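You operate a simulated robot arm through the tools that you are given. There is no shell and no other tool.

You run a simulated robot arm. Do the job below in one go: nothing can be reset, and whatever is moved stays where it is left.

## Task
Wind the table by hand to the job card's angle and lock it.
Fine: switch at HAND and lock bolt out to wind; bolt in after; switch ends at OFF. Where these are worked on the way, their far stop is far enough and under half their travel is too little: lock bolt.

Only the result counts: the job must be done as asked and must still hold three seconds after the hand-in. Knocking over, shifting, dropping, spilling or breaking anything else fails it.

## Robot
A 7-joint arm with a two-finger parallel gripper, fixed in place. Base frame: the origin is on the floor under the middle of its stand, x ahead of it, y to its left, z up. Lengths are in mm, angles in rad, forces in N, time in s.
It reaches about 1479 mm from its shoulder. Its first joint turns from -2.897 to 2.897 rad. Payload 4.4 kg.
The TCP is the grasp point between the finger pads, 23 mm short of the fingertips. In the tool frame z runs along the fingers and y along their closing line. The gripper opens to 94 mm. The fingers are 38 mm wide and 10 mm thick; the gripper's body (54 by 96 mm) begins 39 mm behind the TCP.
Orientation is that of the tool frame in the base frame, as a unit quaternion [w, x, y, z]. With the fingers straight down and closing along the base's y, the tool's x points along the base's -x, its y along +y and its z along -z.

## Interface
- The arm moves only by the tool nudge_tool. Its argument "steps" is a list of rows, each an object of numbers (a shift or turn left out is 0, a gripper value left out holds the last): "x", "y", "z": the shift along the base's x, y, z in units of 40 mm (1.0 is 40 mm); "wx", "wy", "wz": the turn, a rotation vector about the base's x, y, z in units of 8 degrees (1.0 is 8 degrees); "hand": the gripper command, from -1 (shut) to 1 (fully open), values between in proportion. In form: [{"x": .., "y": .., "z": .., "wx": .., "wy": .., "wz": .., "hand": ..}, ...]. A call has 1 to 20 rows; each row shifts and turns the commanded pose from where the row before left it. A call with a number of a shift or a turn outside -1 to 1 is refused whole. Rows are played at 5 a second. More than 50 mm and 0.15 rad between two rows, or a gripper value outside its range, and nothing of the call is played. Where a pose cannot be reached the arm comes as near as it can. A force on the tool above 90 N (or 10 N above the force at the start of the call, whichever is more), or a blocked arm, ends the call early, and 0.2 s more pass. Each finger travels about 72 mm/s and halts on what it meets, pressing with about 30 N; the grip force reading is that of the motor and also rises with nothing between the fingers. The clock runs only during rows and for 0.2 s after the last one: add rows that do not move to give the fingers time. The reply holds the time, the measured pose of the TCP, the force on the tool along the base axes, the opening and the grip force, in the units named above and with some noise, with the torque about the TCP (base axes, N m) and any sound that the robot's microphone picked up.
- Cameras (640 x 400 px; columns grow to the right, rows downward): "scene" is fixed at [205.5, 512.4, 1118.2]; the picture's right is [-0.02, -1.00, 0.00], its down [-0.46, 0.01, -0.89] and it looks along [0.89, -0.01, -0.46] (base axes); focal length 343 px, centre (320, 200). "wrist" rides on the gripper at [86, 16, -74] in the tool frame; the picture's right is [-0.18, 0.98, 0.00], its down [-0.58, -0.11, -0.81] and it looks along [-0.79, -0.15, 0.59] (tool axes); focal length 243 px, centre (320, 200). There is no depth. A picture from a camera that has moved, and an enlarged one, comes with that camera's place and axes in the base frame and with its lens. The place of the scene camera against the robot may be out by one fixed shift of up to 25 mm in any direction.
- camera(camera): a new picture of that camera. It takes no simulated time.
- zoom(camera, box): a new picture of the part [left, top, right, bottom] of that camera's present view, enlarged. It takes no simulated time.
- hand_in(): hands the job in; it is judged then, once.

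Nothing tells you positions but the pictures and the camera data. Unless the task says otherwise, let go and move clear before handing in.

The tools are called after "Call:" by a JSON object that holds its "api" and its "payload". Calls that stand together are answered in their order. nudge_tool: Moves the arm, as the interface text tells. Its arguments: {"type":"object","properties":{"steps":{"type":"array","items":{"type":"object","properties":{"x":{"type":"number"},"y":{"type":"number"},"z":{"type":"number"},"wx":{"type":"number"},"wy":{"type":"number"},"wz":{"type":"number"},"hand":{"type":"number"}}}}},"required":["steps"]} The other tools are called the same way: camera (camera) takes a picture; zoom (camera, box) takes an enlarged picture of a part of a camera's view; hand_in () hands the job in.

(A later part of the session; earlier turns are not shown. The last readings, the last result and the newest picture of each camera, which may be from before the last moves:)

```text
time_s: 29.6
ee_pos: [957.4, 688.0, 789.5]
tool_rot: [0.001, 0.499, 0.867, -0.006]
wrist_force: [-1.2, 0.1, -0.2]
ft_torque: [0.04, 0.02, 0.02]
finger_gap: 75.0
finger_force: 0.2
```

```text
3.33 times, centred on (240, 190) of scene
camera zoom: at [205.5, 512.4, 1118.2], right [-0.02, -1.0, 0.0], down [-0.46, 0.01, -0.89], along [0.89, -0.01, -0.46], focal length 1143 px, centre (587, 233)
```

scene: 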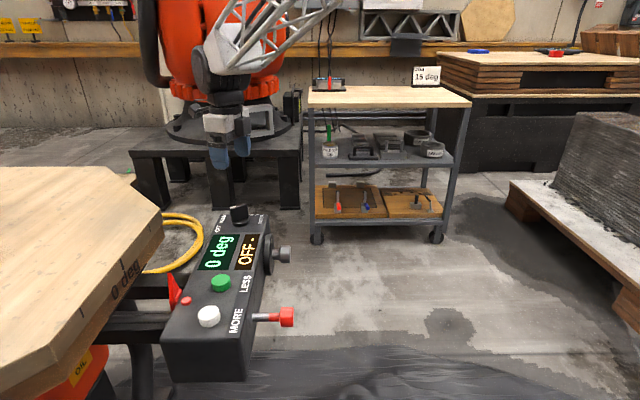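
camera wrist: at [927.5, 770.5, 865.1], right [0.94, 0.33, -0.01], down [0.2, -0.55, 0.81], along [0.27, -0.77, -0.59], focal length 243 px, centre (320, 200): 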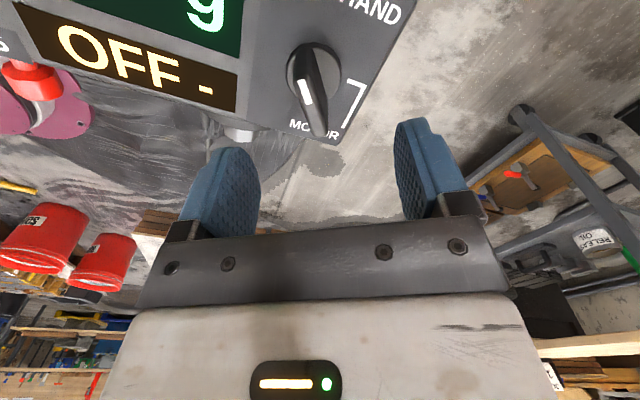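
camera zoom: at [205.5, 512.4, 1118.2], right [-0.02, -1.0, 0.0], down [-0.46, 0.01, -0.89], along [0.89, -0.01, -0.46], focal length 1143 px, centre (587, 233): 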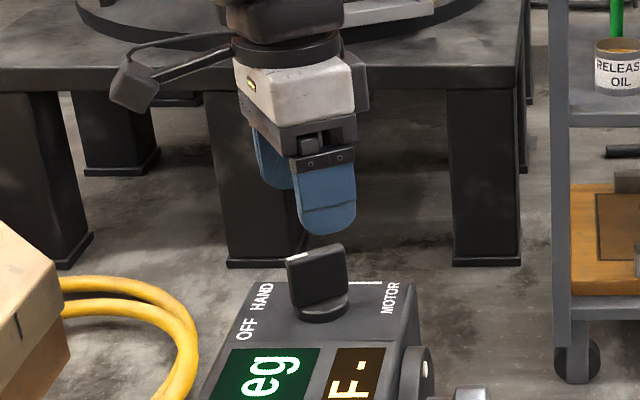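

Call:
{"api": "zoom", "payload": {"camera": "wrist", "box": [240, 20, 400, 160]}}

```text
2.86 times, centred on (320, 90) of wrist
camera zoom: at [927.5, 770.5, 865.1], right [0.94, 0.33, -0.01], down [0.2, -0.55, 0.81], along [0.27, -0.77, -0.59], focal length 693 px, centre (320, 514)
```

zoom: 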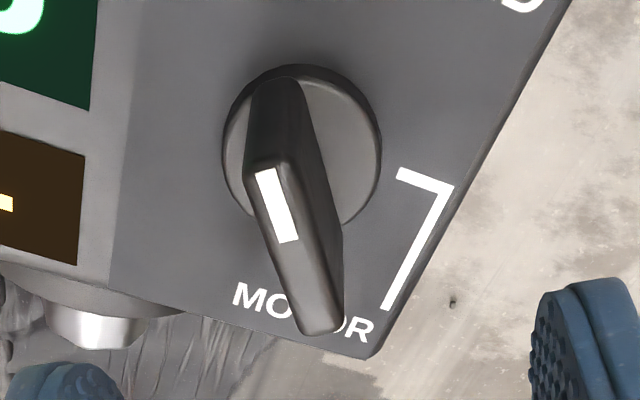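

The blade top is centred near (953,686), pointing at about 123°, with its top near z 730. I'll make the small alignment and descend to grip it.

Call:
{"api": "nudge_tool", "payload": {"steps": [{"x": -0.1, "y": -0.03, "wz": 0.35}, {"z": -0.6}, {"z": -0.6}, {"z": -0.45}, {}]}}

Call:
{"api": "camera", "payload": {"camera": "wrist"}}

Call:
{"api": "zoom", "payload": {"camera": "scene", "box": [180, 150, 300, 270]}}

```text
time_s: 30.8
ee_pos: [953.0, 686.0, 724.8]
tool_rot: [0.001, 0.478, 0.878, -0.004]
wrist_force: [-0.8, 0.7, 0.8]
ft_torque: [0.01, -0.01, -0.02]
finger_gap: 75.2
finger_force: 0.0
```

```text
taken
camera wrist: at [919.3, 768.2, 799.7], right [0.93, 0.38, -0.01], down [0.23, -0.54, 0.81], along [0.3, -0.75, -0.59], focal length 243 px, centre (320, 200)
```

wrist: 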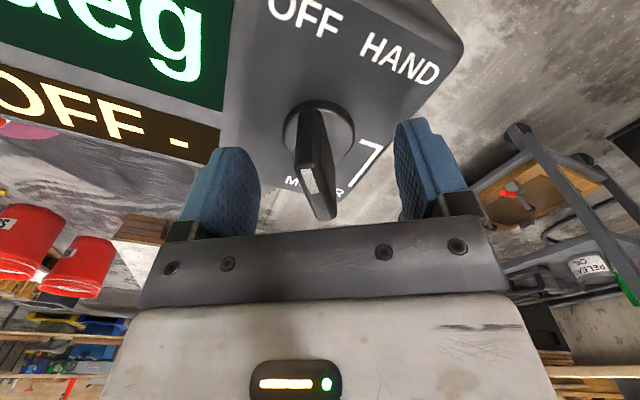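

```text
3.33 times, centred on (240, 210) of scene
camera zoom: at [205.5, 512.4, 1118.2], right [-0.02, -1.0, 0.0], down [-0.46, 0.01, -0.89], along [0.89, -0.01, -0.46], focal length 1143 px, centre (587, 167)
```

zoom: 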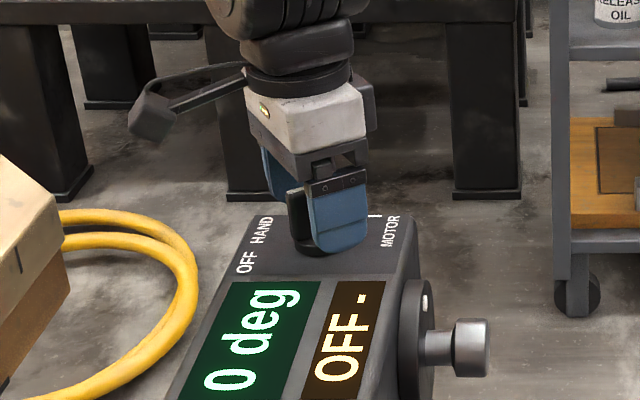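

The blade sits centred between the fingers. I'll close on it.

Call:
{"api": "nudge_tool", "payload": {"steps": [{"z": -0.05, "hand": -1}, {}, {}, {}, {}]}}

Call:
{"api": "camera", "payload": {"camera": "wrist"}}

```text
time_s: 32.0
ee_pos: [952.6, 685.9, 723.4]
tool_rot: [0.001, 0.478, 0.879, -0.005]
wrist_force: [-37.2, -23.3, 10.6]
ft_torque: [0.7, -0.86, -0.05]
finger_gap: 11.9
finger_force: 45.5
```

```text
taken
camera wrist: at [918.7, 767.7, 797.7], right [0.93, 0.38, -0.01], down [0.23, -0.54, 0.81], along [0.3, -0.75, -0.59], focal length 243 px, centre (320, 200)
```

wrist: 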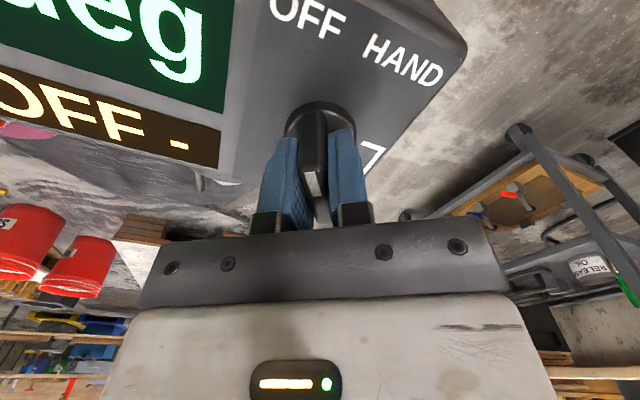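

The blade is gripped (12 mm). I'll ease off the side load and turn about half way toward HAND, then check.

Call:
{"api": "nudge_tool", "payload": {"steps": [{"x": -0.03, "y": -0.02}, {}, {"wz": -0.7}, {"wz": -0.7}, {"wz": -0.7}, {"wz": -0.7}, {}]}}

Call:
{"api": "camera", "payload": {"camera": "wrist"}}

Call:
{"api": "zoom", "payload": {"camera": "scene", "box": [180, 170, 300, 290]}}

```text
time_s: 33.6
ee_pos: [953.3, 684.2, 724.0]
tool_rot: [0.0, 0.64, 0.768, -0.004]
wrist_force: [19.9, 35.4, -11.5]
ft_torque: [0.73, -1.59, 0.03]
finger_gap: 12.1
finger_force: 44.9
```

```text
taken
camera wrist: at [952.6, 773.3, 798.1], right [1.0, 0.0, 0.0], down [0.0, -0.59, 0.81], along [-0.01, -0.81, -0.59], focal length 243 px, centre (320, 200)
```

wrist: 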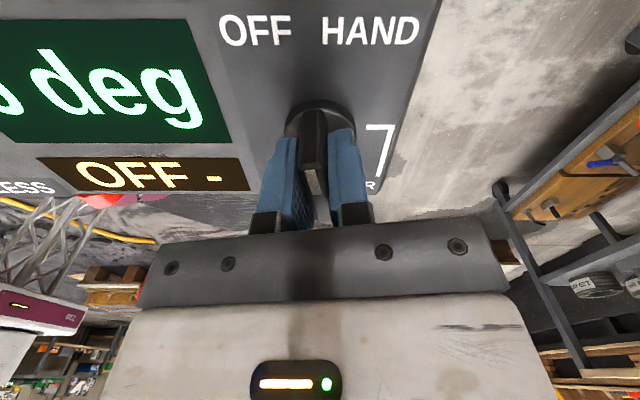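

```text
3.33 times, centred on (240, 230) of scene
camera zoom: at [205.5, 512.4, 1118.2], right [-0.02, -1.0, 0.0], down [-0.46, 0.01, -0.89], along [0.89, -0.01, -0.46], focal length 1143 px, centre (587, 100)
```

zoom: 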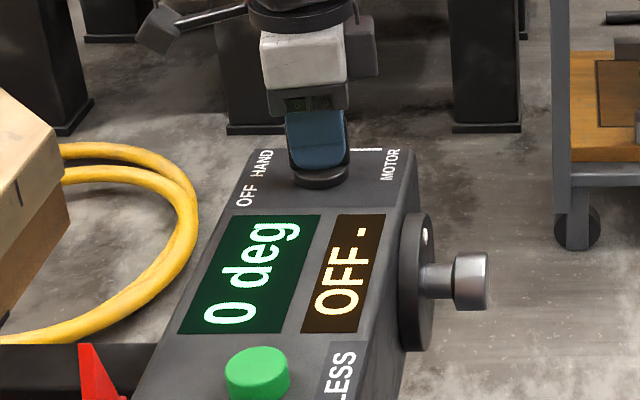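

The switch is turning with the hand (about 22° so far), and the display still reads OFF. I'll continue to about 60°.

Call:
{"api": "nudge_tool", "payload": {"steps": [{"x": 0.01, "y": 0.02}, {"wz": -0.8}, {"wz": -0.8}, {"wz": -0.8}, {"wz": -0.8}, {"wz": -0.8}, {}]}}

Call:
{"api": "camera", "payload": {"camera": "wrist"}}

Call:
{"api": "zoom", "payload": {"camera": "scene", "box": [180, 170, 300, 290]}}

```text
time_s: 35.2
ee_pos: [951.2, 685.1, 722.6]
tool_rot: [-0.001, 0.827, 0.562, -0.005]
wrist_force: [-10.2, -16.8, 18.1]
ft_torque: [-1.43, -0.98, -0.04]
finger_gap: 12.0
finger_force: 44.9
```

```text
taken
camera wrist: at [999.4, 759.4, 798.1], right [0.85, -0.53, -0.01], down [-0.31, -0.5, 0.81], along [-0.44, -0.68, -0.59], focal length 243 px, centre (320, 200)
```

wrist: 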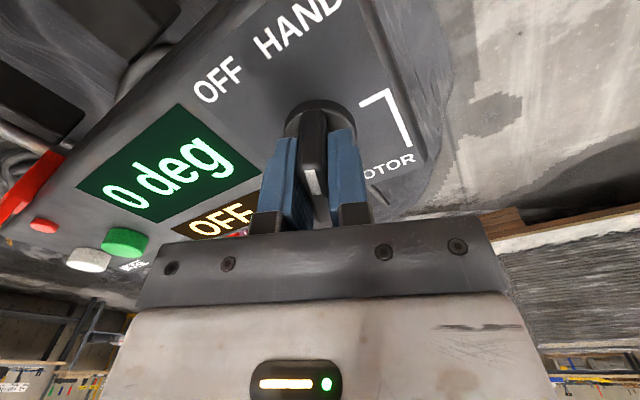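

```text
3.33 times, centred on (240, 230) of scene
camera zoom: at [205.5, 512.4, 1118.2], right [-0.02, -1.0, 0.0], down [-0.46, 0.01, -0.89], along [0.89, -0.01, -0.46], focal length 1143 px, centre (587, 100)
```

zoom: 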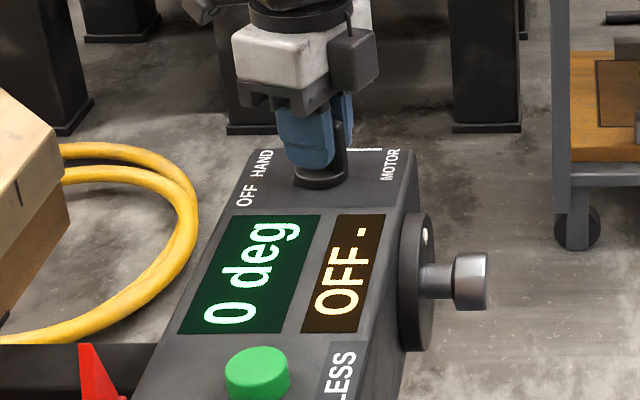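

I've turned about 55°, and the pointer is near HAND, but the display still says OFF. I'll turn a few degrees more and recheck.

Call:
{"api": "nudge_tool", "payload": {"steps": [{"wz": -0.6}, {}]}}

Call:
{"api": "zoom", "payload": {"camera": "scene", "box": [180, 170, 300, 290]}}

Call:
{"api": "zoom", "payload": {"camera": "wrist", "box": [180, 0, 460, 240]}}

```text
time_s: 35.8
ee_pos: [952.8, 684.8, 723.2]
tool_rot: [-0.002, 0.85, 0.527, -0.004]
wrist_force: [-10.1, -23.9, 21.4]
ft_torque: [-0.99, -1.25, 0.05]
finger_gap: 12.2
finger_force: 44.8
```

```text
3.33 times, centred on (240, 230) of scene
camera zoom: at [205.5, 512.4, 1118.2], right [-0.02, -1.0, 0.0], down [-0.46, 0.01, -0.89], along [0.89, -0.01, -0.46], focal length 1143 px, centre (587, 100)
```

zoom: 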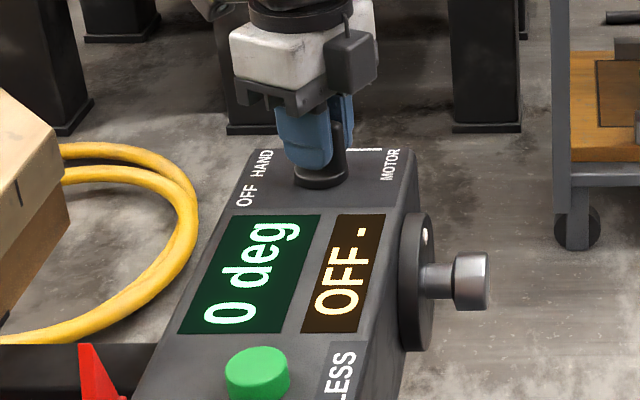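

```text
1.67 times, centred on (320, 120) of wrist
camera zoom: at [1005.4, 755.2, 798.1], right [0.8, -0.6, -0.01], down [-0.35, -0.47, 0.81], along [-0.49, -0.65, -0.59], focal length 404 px, centre (320, 333)
```

zoom: 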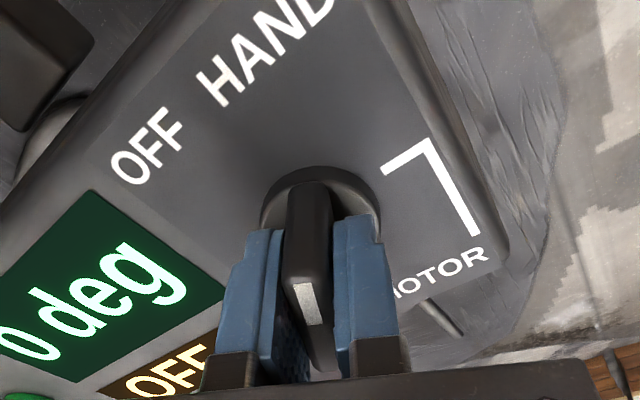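

Call:
{"api": "nudge_tool", "payload": {"steps": [{"wz": -0.5, "x": -0.01, "y": -0.01}, {}, {}]}}

Call:
{"api": "zoom", "payload": {"camera": "scene", "box": [180, 170, 300, 290]}}

```text
time_s: 36.6
ee_pos: [952.1, 683.9, 722.0]
tool_rot: [-0.002, 0.868, 0.497, -0.003]
wrist_force: [29.8, 3.0, 9.5]
ft_torque: [-0.08, -1.71, -0.04]
finger_gap: 11.9
finger_force: 44.9
```

```text
3.33 times, centred on (240, 230) of scene
camera zoom: at [205.5, 512.4, 1118.2], right [-0.02, -1.0, 0.0], down [-0.46, 0.01, -0.89], along [0.89, -0.01, -0.46], focal length 1143 px, centre (587, 100)
```

zoom: 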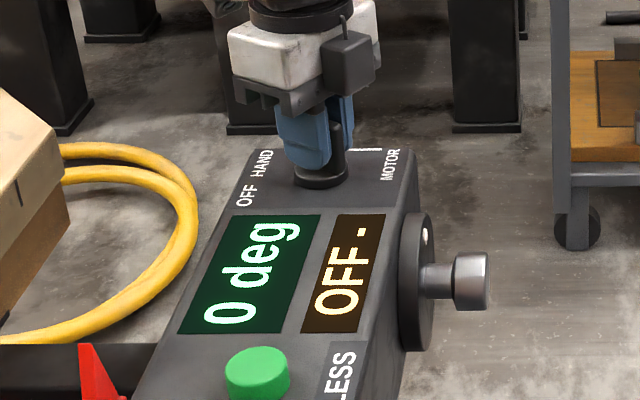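

Call:
{"api": "nudge_tool", "payload": {"steps": [{"hand": 0.4}, {}, {}, {"z": 0.7}, {"z": 0.7}, {"z": 0.6}, {}]}}

Call:
{"api": "camera", "payload": {"camera": "wrist"}}

Call:
{"api": "zoom", "payload": {"camera": "wrist", "box": [220, 0, 420, 160]}}

Call:
{"api": "zoom", "payload": {"camera": "scene", "box": [180, 170, 300, 290]}}

```text
time_s: 38.2
ee_pos: [950.7, 686.5, 803.2]
tool_rot: [-0.001, 0.867, 0.498, -0.004]
wrist_force: [0.3, -0.1, 1.1]
ft_torque: [0.0, -0.01, 0.01]
finger_gap: 65.5
finger_force: 0.1
```

```text
taken
camera wrist: at [1009.8, 753.1, 877.6], right [0.76, -0.66, -0.01], down [-0.38, -0.45, 0.81], along [-0.53, -0.61, -0.59], focal length 243 px, centre (320, 200)
```

wrist: 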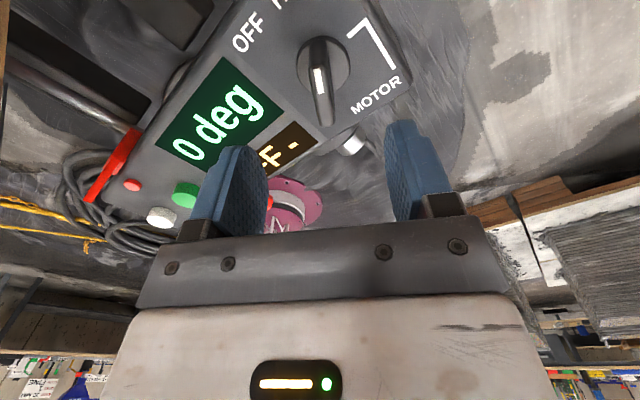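

```text
2.50 times, centred on (320, 80) of wrist
camera zoom: at [1009.8, 753.1, 877.6], right [0.76, -0.66, -0.01], down [-0.38, -0.45, 0.81], along [-0.53, -0.61, -0.59], focal length 606 px, centre (320, 500)
```

zoom: 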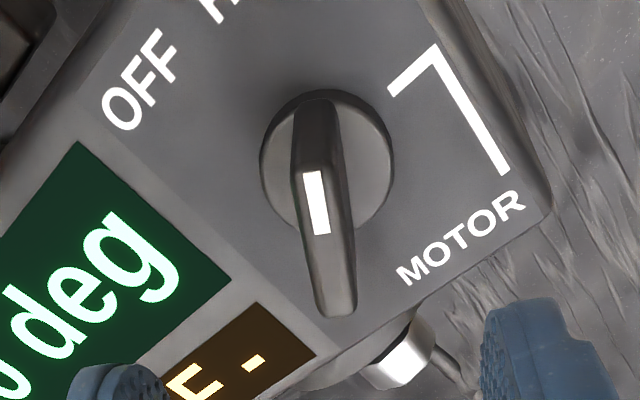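

```text
3.33 times, centred on (240, 230) of scene
camera zoom: at [205.5, 512.4, 1118.2], right [-0.02, -1.0, 0.0], down [-0.46, 0.01, -0.89], along [0.89, -0.01, -0.46], focal length 1143 px, centre (587, 100)
```

zoom: 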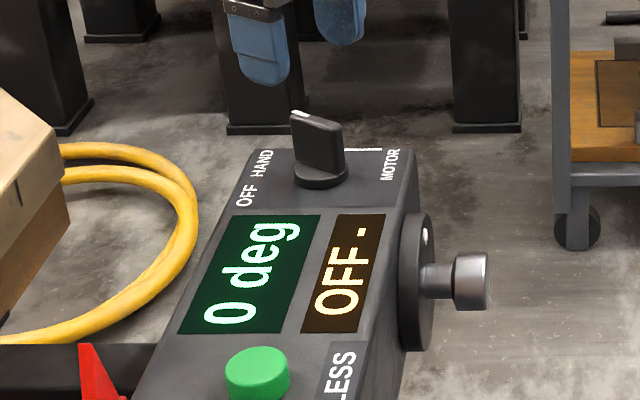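

The pointer has followed (now about 60°, at HAND) and the switch holds; the lower display may just report the drive. I'll check by trying the crank: retreat in front of the box, face the fingers along +y, and look at the crank knob.

Call:
{"api": "nudge_tool", "payload": {"steps": [{"z": 0.3, "wz": 1, "y": -0.3}, {"wz": 1, "y": -0.9}, {"wz": 1, "y": -1}, {"wz": 1, "y": -1}, {"wz": 1, "y": -1}, {"wz": 1, "y": -1}, {"wz": 1, "y": -1}, {"wz": 1, "y": -1}, {"wz": 1, "x": -0.5}, {"wz": 1, "x": -0.5}, {"wz": 1}, {"wz": 1}, {"wz": 1}, {"wz": 1}, {"wz": 1}, {}]}}

Call:
{"api": "nudge_tool", "payload": {"steps": [{"wx": 0.95, "z": -0.4}, {"wx": 0.95, "z": -0.4}, {"wx": 0.95, "z": -0.4}, {"wx": 0.95, "z": -0.4}, {"wx": 0.95, "z": -0.4}, {"wx": 0.95, "z": -0.4}, {"wx": 0.95, "z": -0.4}, {"wx": 0.95, "z": -0.4}, {"wx": 0.95, "z": -0.4}, {"wx": 0.95, "z": -0.4}, {"wx": 0.95, "z": -0.4}, {"wx": 0.8, "z": -0.5}, {}]}}

Call:
{"api": "camera", "payload": {"camera": "wrist"}}

Call:
{"api": "camera", "payload": {"camera": "scene"}}

```text
time_s: 41.6
ee_pos: [912.6, 396.2, 815.5]
tool_rot: [0.004, 0.002, 1.0, -0.004]
wrist_force: [0.0, 0.6, 0.3]
ft_torque: [-0.02, -0.02, 0.0]
finger_gap: 65.9
finger_force: 0.0
```

```text
time_s: 44.4
ee_pos: [912.4, 395.7, 618.5]
tool_rot: [0.0, 0.005, 0.71, 0.704]
wrist_force: [0.4, 0.2, 0.5]
ft_torque: [0.0, 0.02, 0.01]
finger_gap: 65.9
finger_force: 0.1
```

```text
taken
camera wrist: at [824.7, 322.8, 637.0], right [0.19, 0.0, 0.98], down [0.58, -0.81, -0.11], along [0.8, 0.59, -0.16], focal length 243 px, centre (320, 200)
```

wrist: 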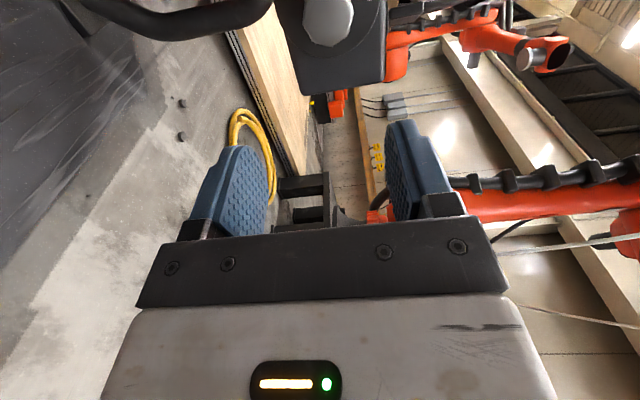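

```text
taken
```

scene: 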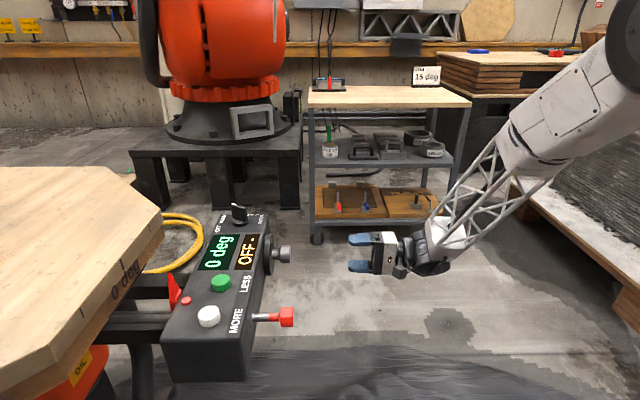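

The crank's chrome knob projects near (903,578,622). I'll move closer to refine it.

Call:
{"api": "nudge_tool", "payload": {"steps": [{"y": 0.9, "x": -0.1, "z": 0.1}, {"y": 0.9, "x": -0.1}, {"y": 0.9}, {}]}}

Call:
{"api": "camera", "payload": {"camera": "wrist"}}

Call:
{"api": "zoom", "payload": {"camera": "wrist", "box": [220, 0, 420, 200]}}

```text
time_s: 45.4
ee_pos: [903.8, 503.9, 624.1]
tool_rot: [0.0, 0.003, 0.71, 0.704]
wrist_force: [0.2, 0.3, 1.0]
ft_torque: [-0.03, -0.03, -0.01]
finger_gap: 65.6
finger_force: 0.0
```

```text
taken
camera wrist: at [816.5, 430.5, 641.5], right [0.19, 0.01, 0.98], down [0.58, -0.81, -0.11], along [0.8, 0.59, -0.16], focal length 243 px, centre (320, 200)
```

wrist: 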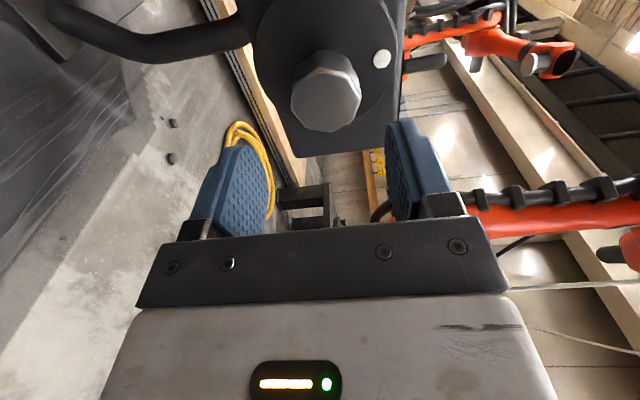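

```text
2.00 times, centred on (320, 100) of wrist
camera zoom: at [816.5, 430.5, 641.5], right [0.19, 0.01, 0.98], down [0.58, -0.81, -0.11], along [0.8, 0.59, -0.16], focal length 485 px, centre (320, 400)
```

zoom: 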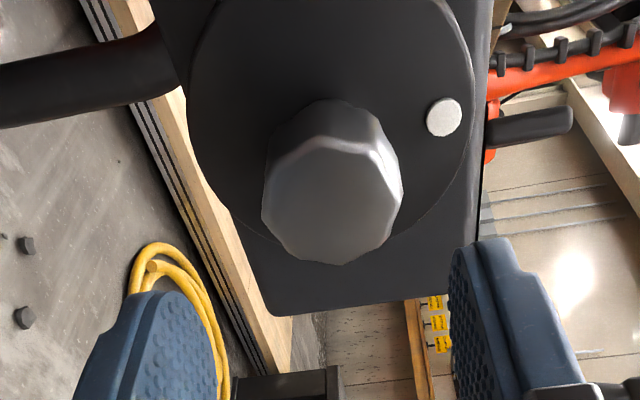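

The knob's front face is at about (899,563,628). Before gripping I want to confirm the knob is coaxial with the disc, so I'll shift for a full view of the disc.

Call:
{"api": "nudge_tool", "payload": {"steps": [{"y": -1, "x": -0.6}, {"y": -1, "x": -0.6}, {"x": -0.8}, {}]}}

Call:
{"api": "zoom", "payload": {"camera": "wrist", "box": [220, 20, 420, 200]}}

```text
time_s: 46.4
ee_pos: [822.4, 424.7, 621.9]
tool_rot: [0.001, 0.004, 0.709, 0.705]
wrist_force: [-0.5, 0.5, -0.2]
ft_torque: [0.01, 0.03, 0.01]
finger_gap: 66.0
finger_force: 0.0
```

```text
2.22 times, centred on (320, 110) of wrist
camera zoom: at [735.8, 351.4, 640.2], right [0.19, 0.01, 0.98], down [0.58, -0.81, -0.11], along [0.8, 0.59, -0.16], focal length 539 px, centre (320, 400)
```

zoom: 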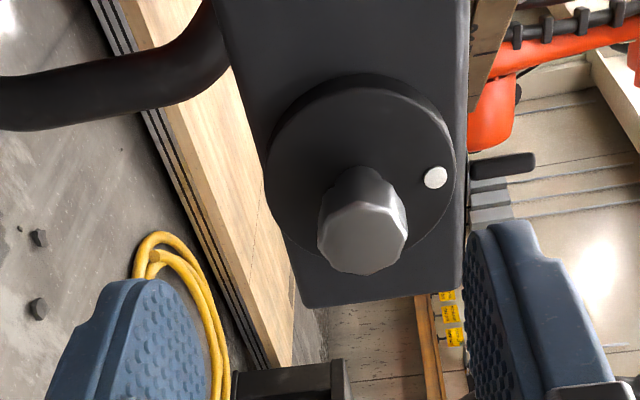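

The knob is coaxial with the disc, axis at about x=898.5, z=628; the head spans y≈563–588 and the disc face is near y≈610. I'll line up and advance onto it, stopping to check before closing.

Call:
{"api": "nudge_tool", "payload": {"steps": [{"x": 0.95, "z": 0.15}, {"x": 0.95}, {"y": 0.95}, {"y": 0.95}, {"y": 0.9}, {}]}}

Call:
{"api": "camera", "payload": {"camera": "wrist"}}

Call:
{"api": "zoom", "payload": {"camera": "scene", "box": [180, 190, 340, 290]}}

```text
time_s: 47.8
ee_pos: [899.5, 537.2, 626.8]
tool_rot: [0.0, 0.004, 0.709, 0.705]
wrist_force: [0.5, 0.6, -0.5]
ft_torque: [0.02, 0.02, -0.02]
finger_gap: 65.7
finger_force: 0.1
```

```text
taken
camera wrist: at [811.9, 463.8, 645.2], right [0.19, 0.01, 0.98], down [0.58, -0.81, -0.11], along [0.8, 0.59, -0.16], focal length 243 px, centre (320, 200)
```

wrist: 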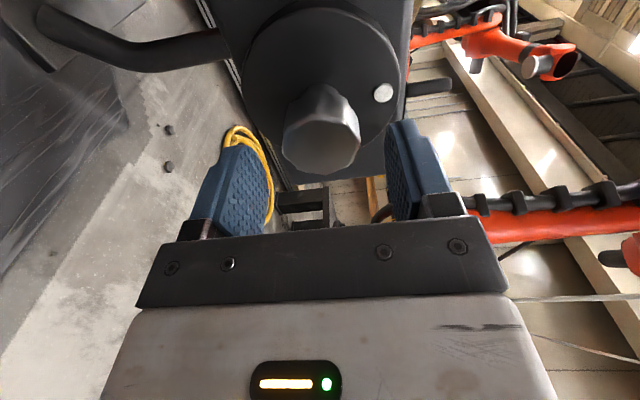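

```text
4.00 times, centred on (260, 240) of scene
camera zoom: at [205.5, 512.4, 1118.2], right [-0.02, -1.0, 0.0], down [-0.46, 0.01, -0.89], along [0.89, -0.01, -0.46], focal length 1372 px, centre (560, 40)
```

zoom: 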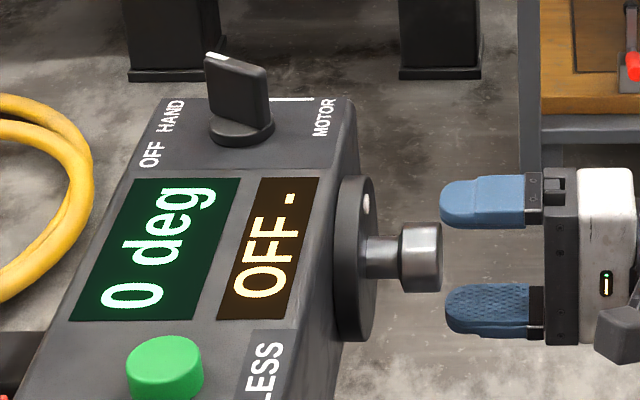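

The fingertips are level with the knob's face and centred. I'll advance 40 mm and close.

Call:
{"api": "nudge_tool", "payload": {"steps": [{"y": 0.5}, {"y": 0.5}, {}, {"hand": -1}, {}, {}, {}]}}

Call:
{"api": "camera", "payload": {"camera": "wrist"}}

Call:
{"api": "zoom", "payload": {"camera": "scene", "box": [180, 190, 340, 290]}}

```text
time_s: 49.4
ee_pos: [899.5, 577.2, 627.1]
tool_rot: [0.001, 0.004, 0.709, 0.705]
wrist_force: [8.8, 12.9, -14.1]
ft_torque: [1.1, 0.06, -0.76]
finger_gap: 41.8
finger_force: 44.4
```

```text
taken
camera wrist: at [811.9, 503.2, 645.1], right [0.19, 0.01, 0.98], down [0.58, -0.81, -0.11], along [0.8, 0.59, -0.16], focal length 243 px, centre (320, 200)
```

wrist: 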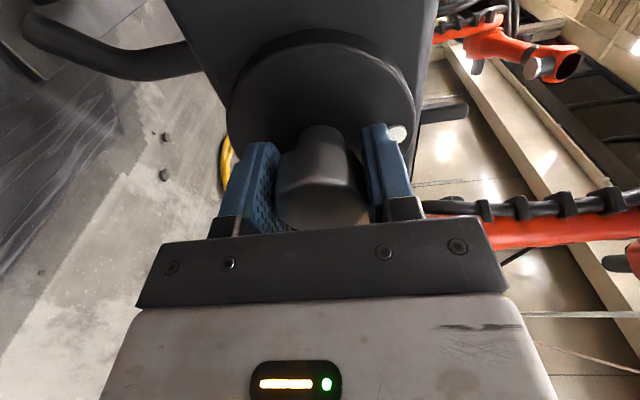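

```text
4.00 times, centred on (260, 240) of scene
camera zoom: at [205.5, 512.4, 1118.2], right [-0.02, -1.0, 0.0], down [-0.46, 0.01, -0.89], along [0.89, -0.01, -0.46], focal length 1372 px, centre (560, 40)
```

zoom: 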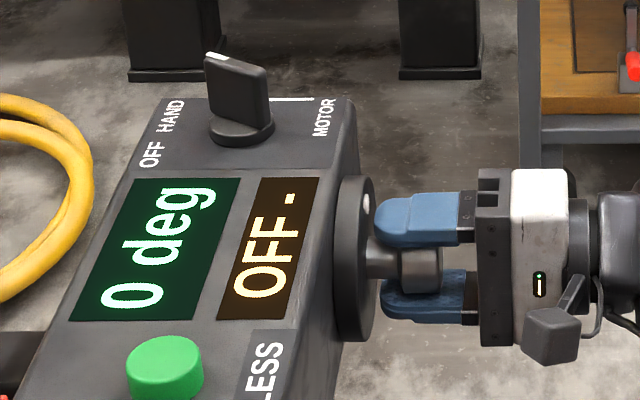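

The knob is gripped (42 mm). I'll try a small clockwise turn (about +y) and watch the display.

Call:
{"api": "nudge_tool", "payload": {"steps": [{"wy": 0.7}, {"wy": 0.7}, {"wy": 0.7}, {}]}}

Call:
{"api": "zoom", "payload": {"camera": "scene", "box": [180, 190, 340, 290]}}

Call:
{"api": "camera", "payload": {"camera": "wrist"}}

```text
time_s: 50.4
ee_pos: [899.3, 577.2, 627.7]
tool_rot: [-0.103, 0.107, 0.702, 0.697]
wrist_force: [-2.7, 2.6, -9.1]
ft_torque: [1.05, 0.14, -0.51]
finger_gap: 41.8
finger_force: 45.3
```

```text
4.00 times, centred on (260, 240) of scene
camera zoom: at [205.5, 512.4, 1118.2], right [-0.02, -1.0, 0.0], down [-0.46, 0.01, -0.89], along [0.89, -0.01, -0.46], focal length 1372 px, centre (560, 40)
```

zoom: 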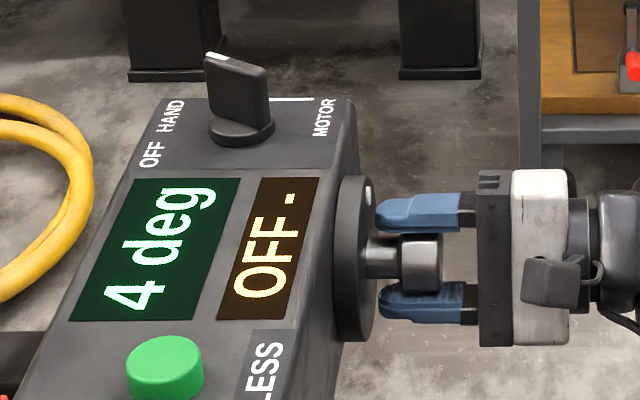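

```text
taken
camera wrist: at [820.7, 503.1, 669.8], right [0.47, 0.01, 0.88], down [0.52, -0.81, -0.27], along [0.72, 0.59, -0.38], focal length 243 px, centre (320, 200)
```

wrist: 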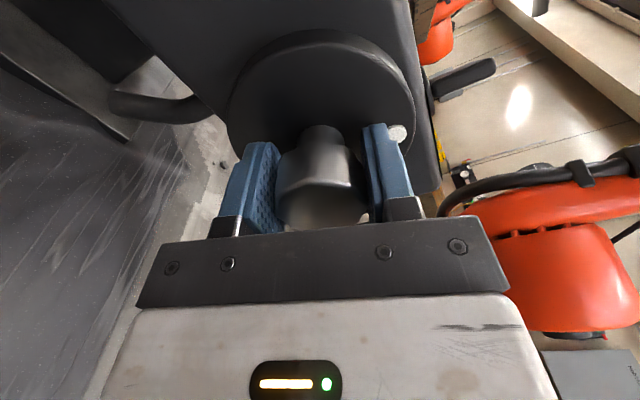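

Winding works: about 17° of crank gave 4 deg, so roughly 4:1, and 15 deg needs about 60° of crank. I'll continue most of the way.

Call:
{"api": "nudge_tool", "payload": {"steps": [{"wy": 0.7}, {"wy": 0.7}, {"wy": 0.7}, {"wy": 0.7}, {"wy": 0.7}, {"wy": 0.7}, {"wy": 0.5}, {}]}}

Call:
{"api": "zoom", "payload": {"camera": "scene", "box": [180, 190, 340, 290]}}

Call:
{"api": "camera", "payload": {"camera": "scene"}}

```text
time_s: 52.2
ee_pos: [900.5, 575.8, 628.6]
tool_rot: [-0.324, 0.327, 0.631, 0.624]
wrist_force: [-13.9, 5.0, -10.5]
ft_torque: [0.99, 0.08, -0.23]
finger_gap: 42.2
finger_force: 45.0
```

```text
4.00 times, centred on (260, 240) of scene
camera zoom: at [205.5, 512.4, 1118.2], right [-0.02, -1.0, 0.0], down [-0.46, 0.01, -0.89], along [0.89, -0.01, -0.46], focal length 1372 px, centre (560, 40)
```

zoom: 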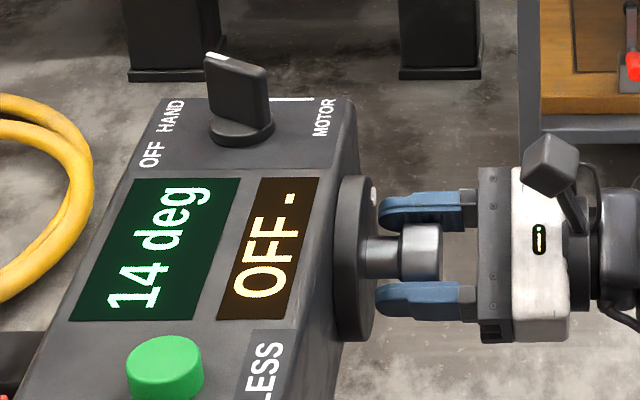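

```text
taken
```

scene: 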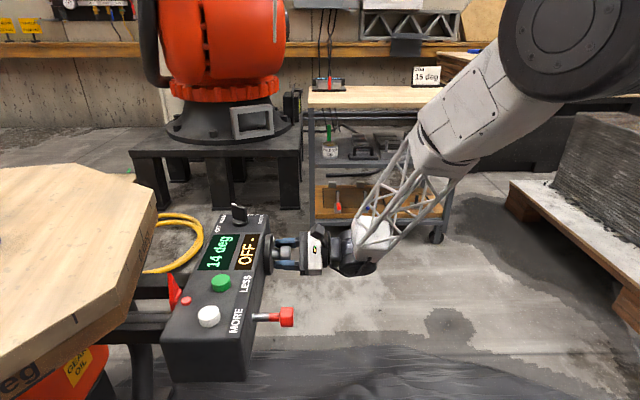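

14 deg shown at a tool roll of about 54.8°, consistent with 4:1 and rounding. I'll creep up on 15, watching for the change so I can centre it.

Call:
{"api": "nudge_tool", "payload": {"steps": [{"wy": 0.3}, {}, {}]}}

Call:
{"api": "zoom", "payload": {"camera": "scene", "box": [180, 190, 340, 290]}}

```text
time_s: 53.0
ee_pos: [900.2, 575.6, 628.3]
tool_rot: [-0.337, 0.34, 0.624, 0.618]
wrist_force: [-19.3, -4.0, -9.3]
ft_torque: [0.27, 0.0, -0.92]
finger_gap: 41.9
finger_force: 44.7
```

```text
4.00 times, centred on (260, 240) of scene
camera zoom: at [205.5, 512.4, 1118.2], right [-0.02, -1.0, 0.0], down [-0.46, 0.01, -0.89], along [0.89, -0.01, -0.46], focal length 1372 px, centre (560, 40)
```

zoom: 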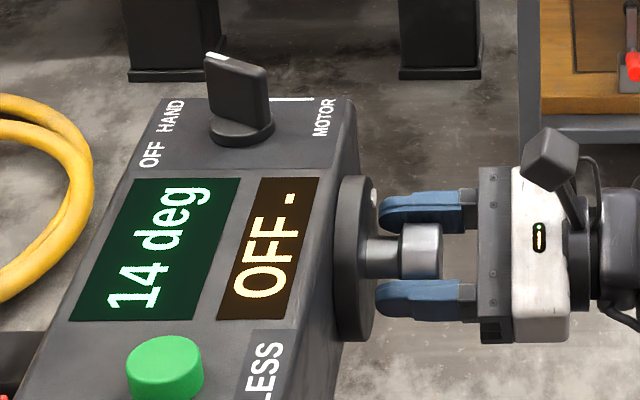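

Call:
{"api": "nudge_tool", "payload": {"steps": [{"wy": 0.13}, {}, {}]}}

Call:
{"api": "zoom", "payload": {"camera": "scene", "box": [180, 190, 340, 290]}}

```text
time_s: 53.8
ee_pos: [898.7, 576.1, 628.3]
tool_rot: [-0.343, 0.345, 0.621, 0.614]
wrist_force: [-17.9, -5.5, -12.9]
ft_torque: [0.44, 0.06, -0.95]
finger_gap: 41.9
finger_force: 45.7
```

```text
4.00 times, centred on (260, 240) of scene
camera zoom: at [205.5, 512.4, 1118.2], right [-0.02, -1.0, 0.0], down [-0.46, 0.01, -0.89], along [0.89, -0.01, -0.46], focal length 1372 px, centre (560, 40)
```

zoom: 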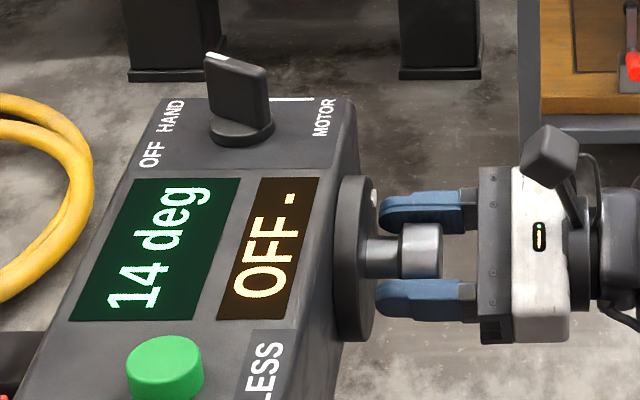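

Call:
{"api": "nudge_tool", "payload": {"steps": [{"wy": 0.1}, {}, {}]}}

Call:
{"api": "zoom", "payload": {"camera": "scene", "box": [180, 190, 340, 290]}}

```text
time_s: 54.6
ee_pos: [899.5, 576.1, 629.0]
tool_rot: [-0.347, 0.349, 0.619, 0.612]
wrist_force: [-8.5, 1.4, -21.3]
ft_torque: [0.8, 0.02, -0.78]
finger_gap: 41.7
finger_force: 45.1
```

```text
4.00 times, centred on (260, 240) of scene
camera zoom: at [205.5, 512.4, 1118.2], right [-0.02, -1.0, 0.0], down [-0.46, 0.01, -0.89], along [0.89, -0.01, -0.46], focal length 1372 px, centre (560, 40)
```

zoom: 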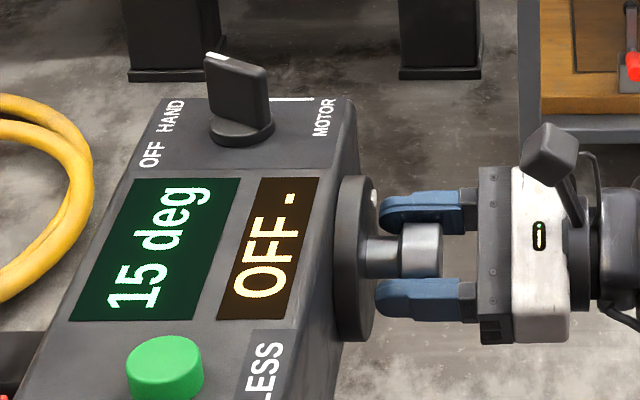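

The display flips to 15 at a roll of about 58.6° (14.5 deg), so the middle of 15 is about 2° further. I'll add the last bit.

Call:
{"api": "nudge_tool", "payload": {"steps": [{"wy": 0.2}, {}, {}, {}]}}

Call:
{"api": "zoom", "payload": {"camera": "scene", "box": [180, 190, 340, 290]}}

Call:
{"api": "zoom", "payload": {"camera": "scene", "box": [0, 240, 200, 400]}}

```text
time_s: 55.6
ee_pos: [898.6, 576.3, 627.8]
tool_rot: [-0.356, 0.358, 0.614, 0.607]
wrist_force: [-14.0, -15.2, -18.3]
ft_torque: [0.21, 0.07, -1.02]
finger_gap: 41.9
finger_force: 45.3
```

```text
4.00 times, centred on (260, 240) of scene
camera zoom: at [205.5, 512.4, 1118.2], right [-0.02, -1.0, 0.0], down [-0.46, 0.01, -0.89], along [0.89, -0.01, -0.46], focal length 1372 px, centre (560, 40)
```

zoom: 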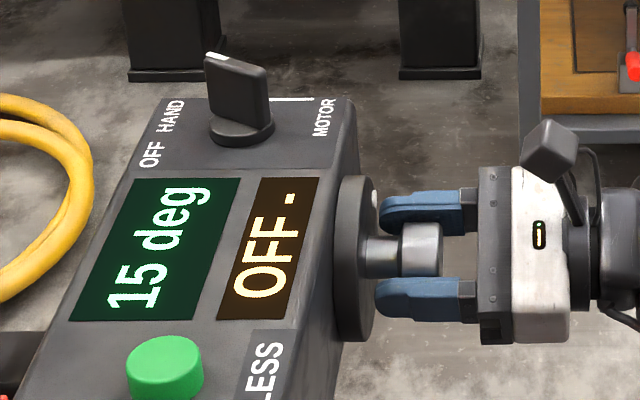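

```text
2.50 times, centred on (100, 320) of scene
camera zoom: at [205.5, 512.4, 1118.2], right [-0.02, -1.0, 0.0], down [-0.46, 0.01, -0.89], along [0.89, -0.01, -0.46], focal length 857 px, centre (870, -100)
```

zoom: 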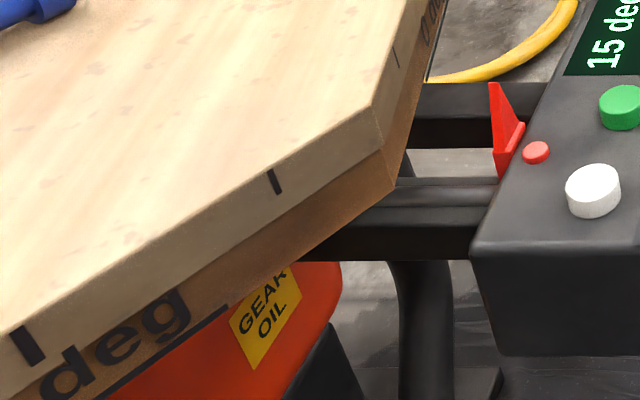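

15 deg shown, roll 60.6° as aimed. I'll let go of the knob gently, retreat, and check the reading holds.

Call:
{"api": "nudge_tool", "payload": {"steps": [{"hand": -0.02}, {}, {"hand": 0.5}, {}, {"y": -0.8}, {"y": -0.9}, {"y": -1}, {}]}}

Call:
{"api": "zoom", "payload": {"camera": "scene", "box": [140, 190, 340, 330]}}

```text
time_s: 57.4
ee_pos: [900.8, 470.5, 628.3]
tool_rot: [-0.356, 0.358, 0.614, 0.607]
wrist_force: [-0.5, 0.2, -1.1]
ft_torque: [-0.01, -0.02, 0.01]
finger_gap: 70.5
finger_force: 0.1
```

```text
2.86 times, centred on (240, 260) of scene
camera zoom: at [205.5, 512.4, 1118.2], right [-0.02, -1.0, 0.0], down [-0.46, 0.01, -0.89], along [0.89, -0.01, -0.46], focal length 980 px, centre (549, 29)
```

zoom: 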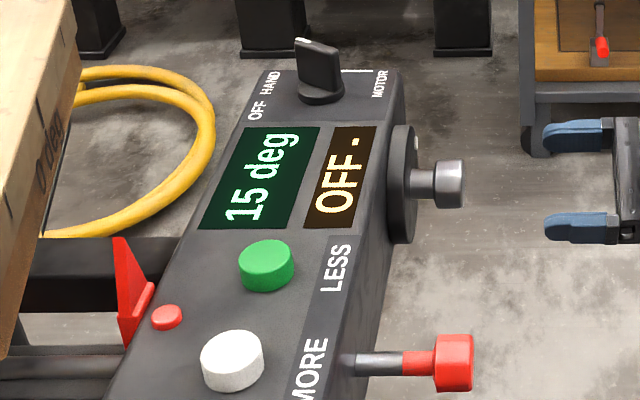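

The table holds at 15 deg. Next I roll the tool back, move in front of the bolt head at (700, ·, 627) and close the fingers to push it in.

Call:
{"api": "nudge_tool", "payload": {"steps": [{"wy": -0.95, "x": -0.63}, {"wy": -0.95, "x": -0.63}, {"wy": -0.95, "x": -0.63}, {"wy": -0.95, "x": -0.63}, {"wy": -0.95, "x": -0.63}, {"wy": -0.95, "x": -0.63}, {"wy": -0.95, "x": -0.63}, {"wy": -0.9, "x": -0.6}, {"hand": -1, "z": -0.03}, {}, {}]}}

Call:
{"api": "camera", "payload": {"camera": "wrist"}}

Call:
{"api": "zoom", "payload": {"camera": "scene", "box": [160, 220, 360, 360]}}

```text
time_s: 59.8
ee_pos: [698.2, 468.0, 627.3]
tool_rot: [0.001, 0.002, 0.71, 0.704]
wrist_force: [0.3, -0.3, 0.4]
ft_torque: [-0.02, 0.05, -0.02]
finger_gap: 0.1
finger_force: 29.5
```

```text
taken
camera wrist: at [611.4, 394.9, 644.4], right [0.19, 0.01, 0.98], down [0.58, -0.81, -0.1], along [0.8, 0.59, -0.15], focal length 243 px, centre (320, 200)
```

wrist: 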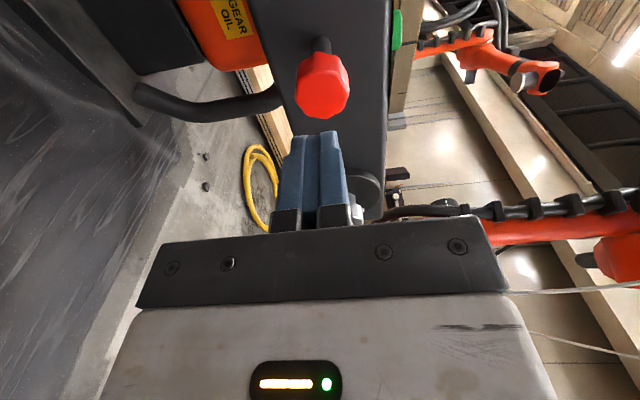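

```text
2.86 times, centred on (260, 290) of scene
camera zoom: at [205.5, 512.4, 1118.2], right [-0.02, -1.0, 0.0], down [-0.46, 0.01, -0.89], along [0.89, -0.01, -0.46], focal length 980 px, centre (491, -57)
```

zoom: 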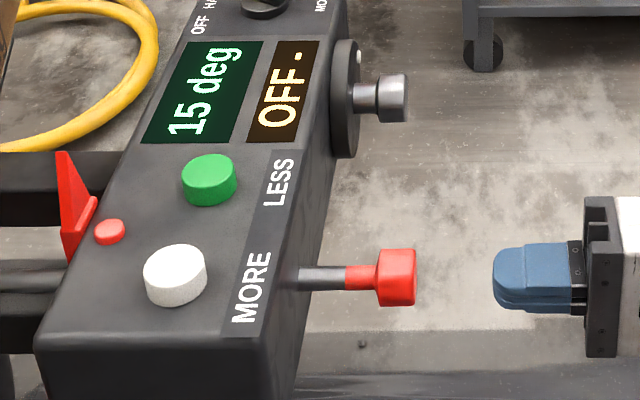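

Lined up with the bolt head. I'll push in along +y in small steps.

Call:
{"api": "nudge_tool", "payload": {"steps": [{"y": 0.6, "x": 0.04}, {"y": 0.5}, {"y": 0.2}, {"y": 0.2}, {"y": 0.2}, {}]}}

Call:
{"api": "zoom", "payload": {"camera": "scene", "box": [160, 220, 360, 360]}}

```text
time_s: 61.2
ee_pos: [700.3, 538.5, 627.2]
tool_rot: [0.001, 0.003, 0.709, 0.705]
wrist_force: [-0.8, -2.0, -1.1]
ft_torque: [0.0, 0.02, 0.06]
finger_gap: 0.1
finger_force: 30.0
```

```text
2.86 times, centred on (260, 290) of scene
camera zoom: at [205.5, 512.4, 1118.2], right [-0.02, -1.0, 0.0], down [-0.46, 0.01, -0.89], along [0.89, -0.01, -0.46], focal length 980 px, centre (491, -57)
```

zoom: 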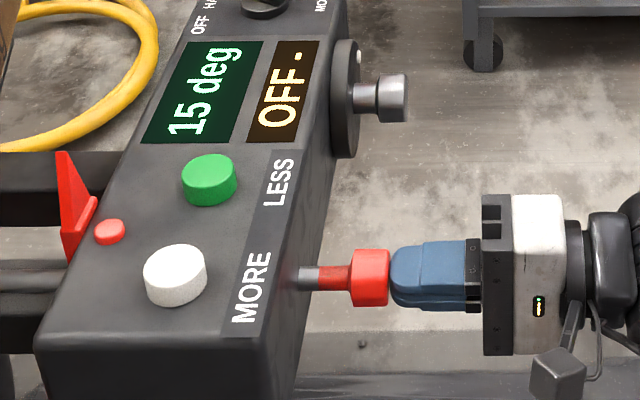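

The bolt is moving in with little force; more of its bright shaft has gone in. I'll keep pushing in small steps until it stops.

Call:
{"api": "nudge_tool", "payload": {"steps": [{"y": 0.15}, {"y": 0.15}, {"y": 0.1}, {"y": 0.1}, {}]}}

Call:
{"api": "zoom", "payload": {"camera": "scene", "box": [160, 220, 360, 360]}}

```text
time_s: 62.1
ee_pos: [701.6, 549.8, 627.7]
tool_rot: [0.002, 0.006, 0.709, 0.705]
wrist_force: [-7.6, -29.8, 16.4]
ft_torque: [0.5, 0.22, 0.73]
finger_gap: 0.0
finger_force: 30.4
stopped in row 4: the force on the tool passed its limit at 111 N (the readings are from after the stop); the commanded pose is now the measured one
```

```text
2.86 times, centred on (260, 290) of scene
camera zoom: at [205.5, 512.4, 1118.2], right [-0.02, -1.0, 0.0], down [-0.46, 0.01, -0.89], along [0.89, -0.01, -0.46], focal length 980 px, centre (491, -57)
```

zoom: 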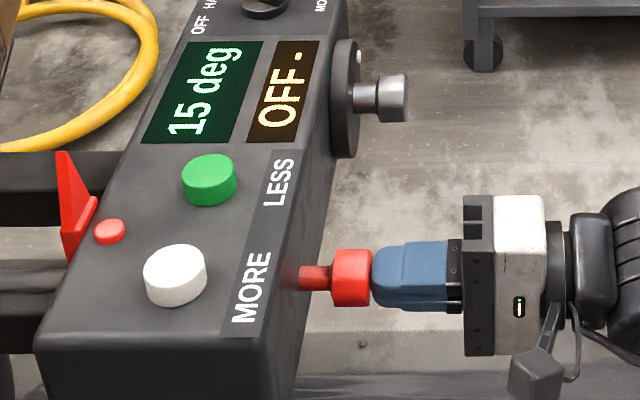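

The bolt stopped hard at its inner end (face back at its original place), reading still 15 deg. Now I'll back away, turn the fingers down and go above the switch to return it to OFF.

Call:
{"api": "nudge_tool", "payload": {"steps": [{"y": -0.7}, {"y": -1}, {"y": -1, "hand": 0.4}, {"y": -0.7, "z": 0.3}, {"wx": -0.95, "z": 0.5, "x": 0.6}, {"wx": -0.95, "z": 0.5, "x": 0.6}, {"wx": -0.95, "z": 0.5, "x": 0.6}, {"wx": -0.95, "z": 0.5, "x": 0.6}, {"wx": -0.95, "z": 0.5, "x": 0.6}, {"wx": -0.95, "z": 0.5, "x": 0.6}, {"wx": -0.95, "z": 0.5, "x": 0.6}, {"wx": -0.95, "z": 0.5, "x": 0.6}, {"wx": -0.95, "z": 0.3, "x": 0.6}, {"wx": -0.95, "x": 0.6}, {"wx": -0.9, "x": 0.25}, {"wx": -0.8}, {}]}}

Call:
{"api": "camera", "payload": {"camera": "scene"}}

```text
time_s: 65.7
ee_pos: [950.4, 413.2, 809.8]
tool_rot: [0.005, 0.003, 1.0, 0.0]
wrist_force: [-0.5, 1.7, 0.7]
ft_torque: [0.01, -0.02, -0.01]
finger_gap: 65.9
finger_force: 0.1
```

```text
taken
```

scene: 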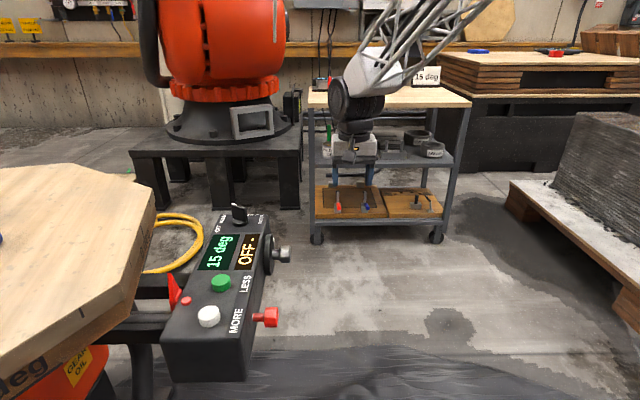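

Bolt in, 15 deg, all clear. Next I move over the switch with the tool turned to match the blade at HAND.

Call:
{"api": "nudge_tool", "payload": {"steps": [{"wz": -1}, {"wz": -1}, {"wz": -1}, {"wz": -1}, {"wz": -1, "y": 0.6}, {"wz": -1, "y": 0.6}, {"wz": -1, "y": 0.6}, {"wz": -1, "y": 0.6}, {"wz": -1, "y": 0.6}, {"wz": -1, "y": 0.6}, {"wz": -1, "y": 0.6}, {"wz": -1, "y": 0.6}, {"wz": -1, "y": 0.6}, {"wz": -1, "y": 0.6}, {"wz": -1, "y": 0.8, "x": 0.03}, {}]}}

Call:
{"api": "zoom", "payload": {"camera": "wrist", "box": [220, 0, 420, 160]}}

Call:
{"api": "camera", "payload": {"camera": "scene"}}

```text
time_s: 69.1
ee_pos: [953.2, 688.6, 811.0]
tool_rot: [0.002, 0.868, 0.497, -0.004]
wrist_force: [-0.6, 0.3, 0.3]
ft_torque: [-0.01, -0.01, 0.0]
finger_gap: 65.8
finger_force: 0.1
```

```text
2.50 times, centred on (320, 80) of wrist
camera zoom: at [1010.4, 755.1, 885.4], right [0.76, -0.66, 0.0], down [-0.38, -0.44, 0.81], along [-0.53, -0.61, -0.58], focal length 606 px, centre (320, 500)
```

zoom: 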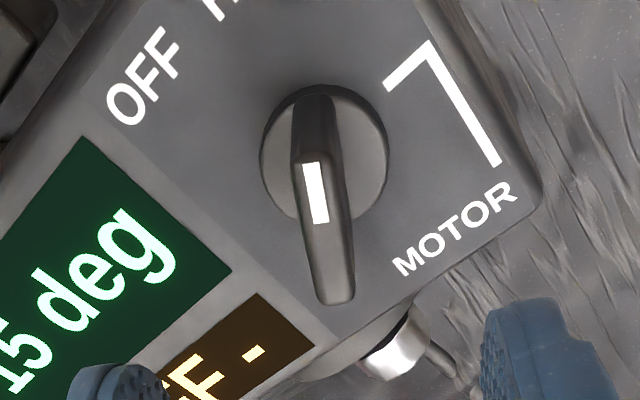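

```text
taken
```

scene: 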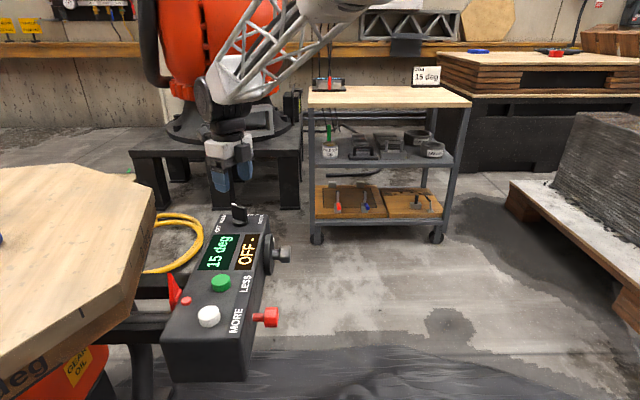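

The switch is still at HAND and lies under the open fingers. I'll make a small correction and descend, then check before gripping.

Call:
{"api": "nudge_tool", "payload": {"steps": [{"x": -0.02, "y": -0.08}, {"z": -0.7}, {"z": -0.7}, {"z": -0.7}, {"z": -0.07}, {}]}}

Call:
{"api": "camera", "payload": {"camera": "wrist"}}

```text
time_s: 70.5
ee_pos: [950.3, 683.0, 722.8]
tool_rot: [0.002, 0.867, 0.498, -0.004]
wrist_force: [0.4, 0.3, 0.1]
ft_torque: [0.01, -0.02, -0.01]
finger_gap: 65.7
finger_force: 0.1
```

```text
taken
camera wrist: at [1008.8, 750.6, 796.7], right [0.76, -0.65, 0.0], down [-0.38, -0.44, 0.81], along [-0.53, -0.61, -0.58], focal length 243 px, centre (320, 200)
```

wrist: 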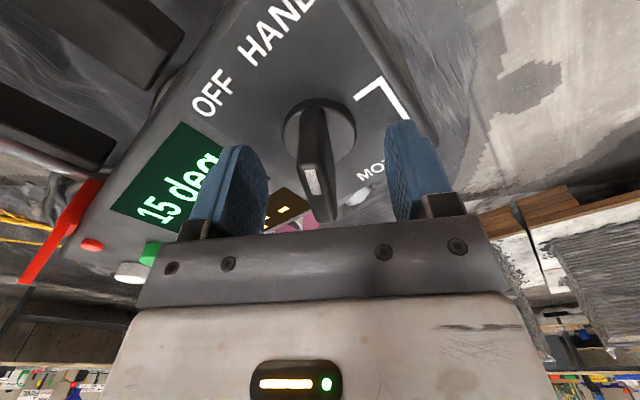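

Call:
{"api": "nudge_tool", "payload": {"steps": [{"hand": -1}, {}, {}, {}, {}]}}

```text
time_s: 71.7
ee_pos: [951.2, 683.1, 722.0]
tool_rot: [0.002, 0.868, 0.497, -0.003]
wrist_force: [3.4, 0.0, -1.5]
ft_torque: [0.31, 0.15, 0.0]
finger_gap: 12.2
finger_force: 45.0
```

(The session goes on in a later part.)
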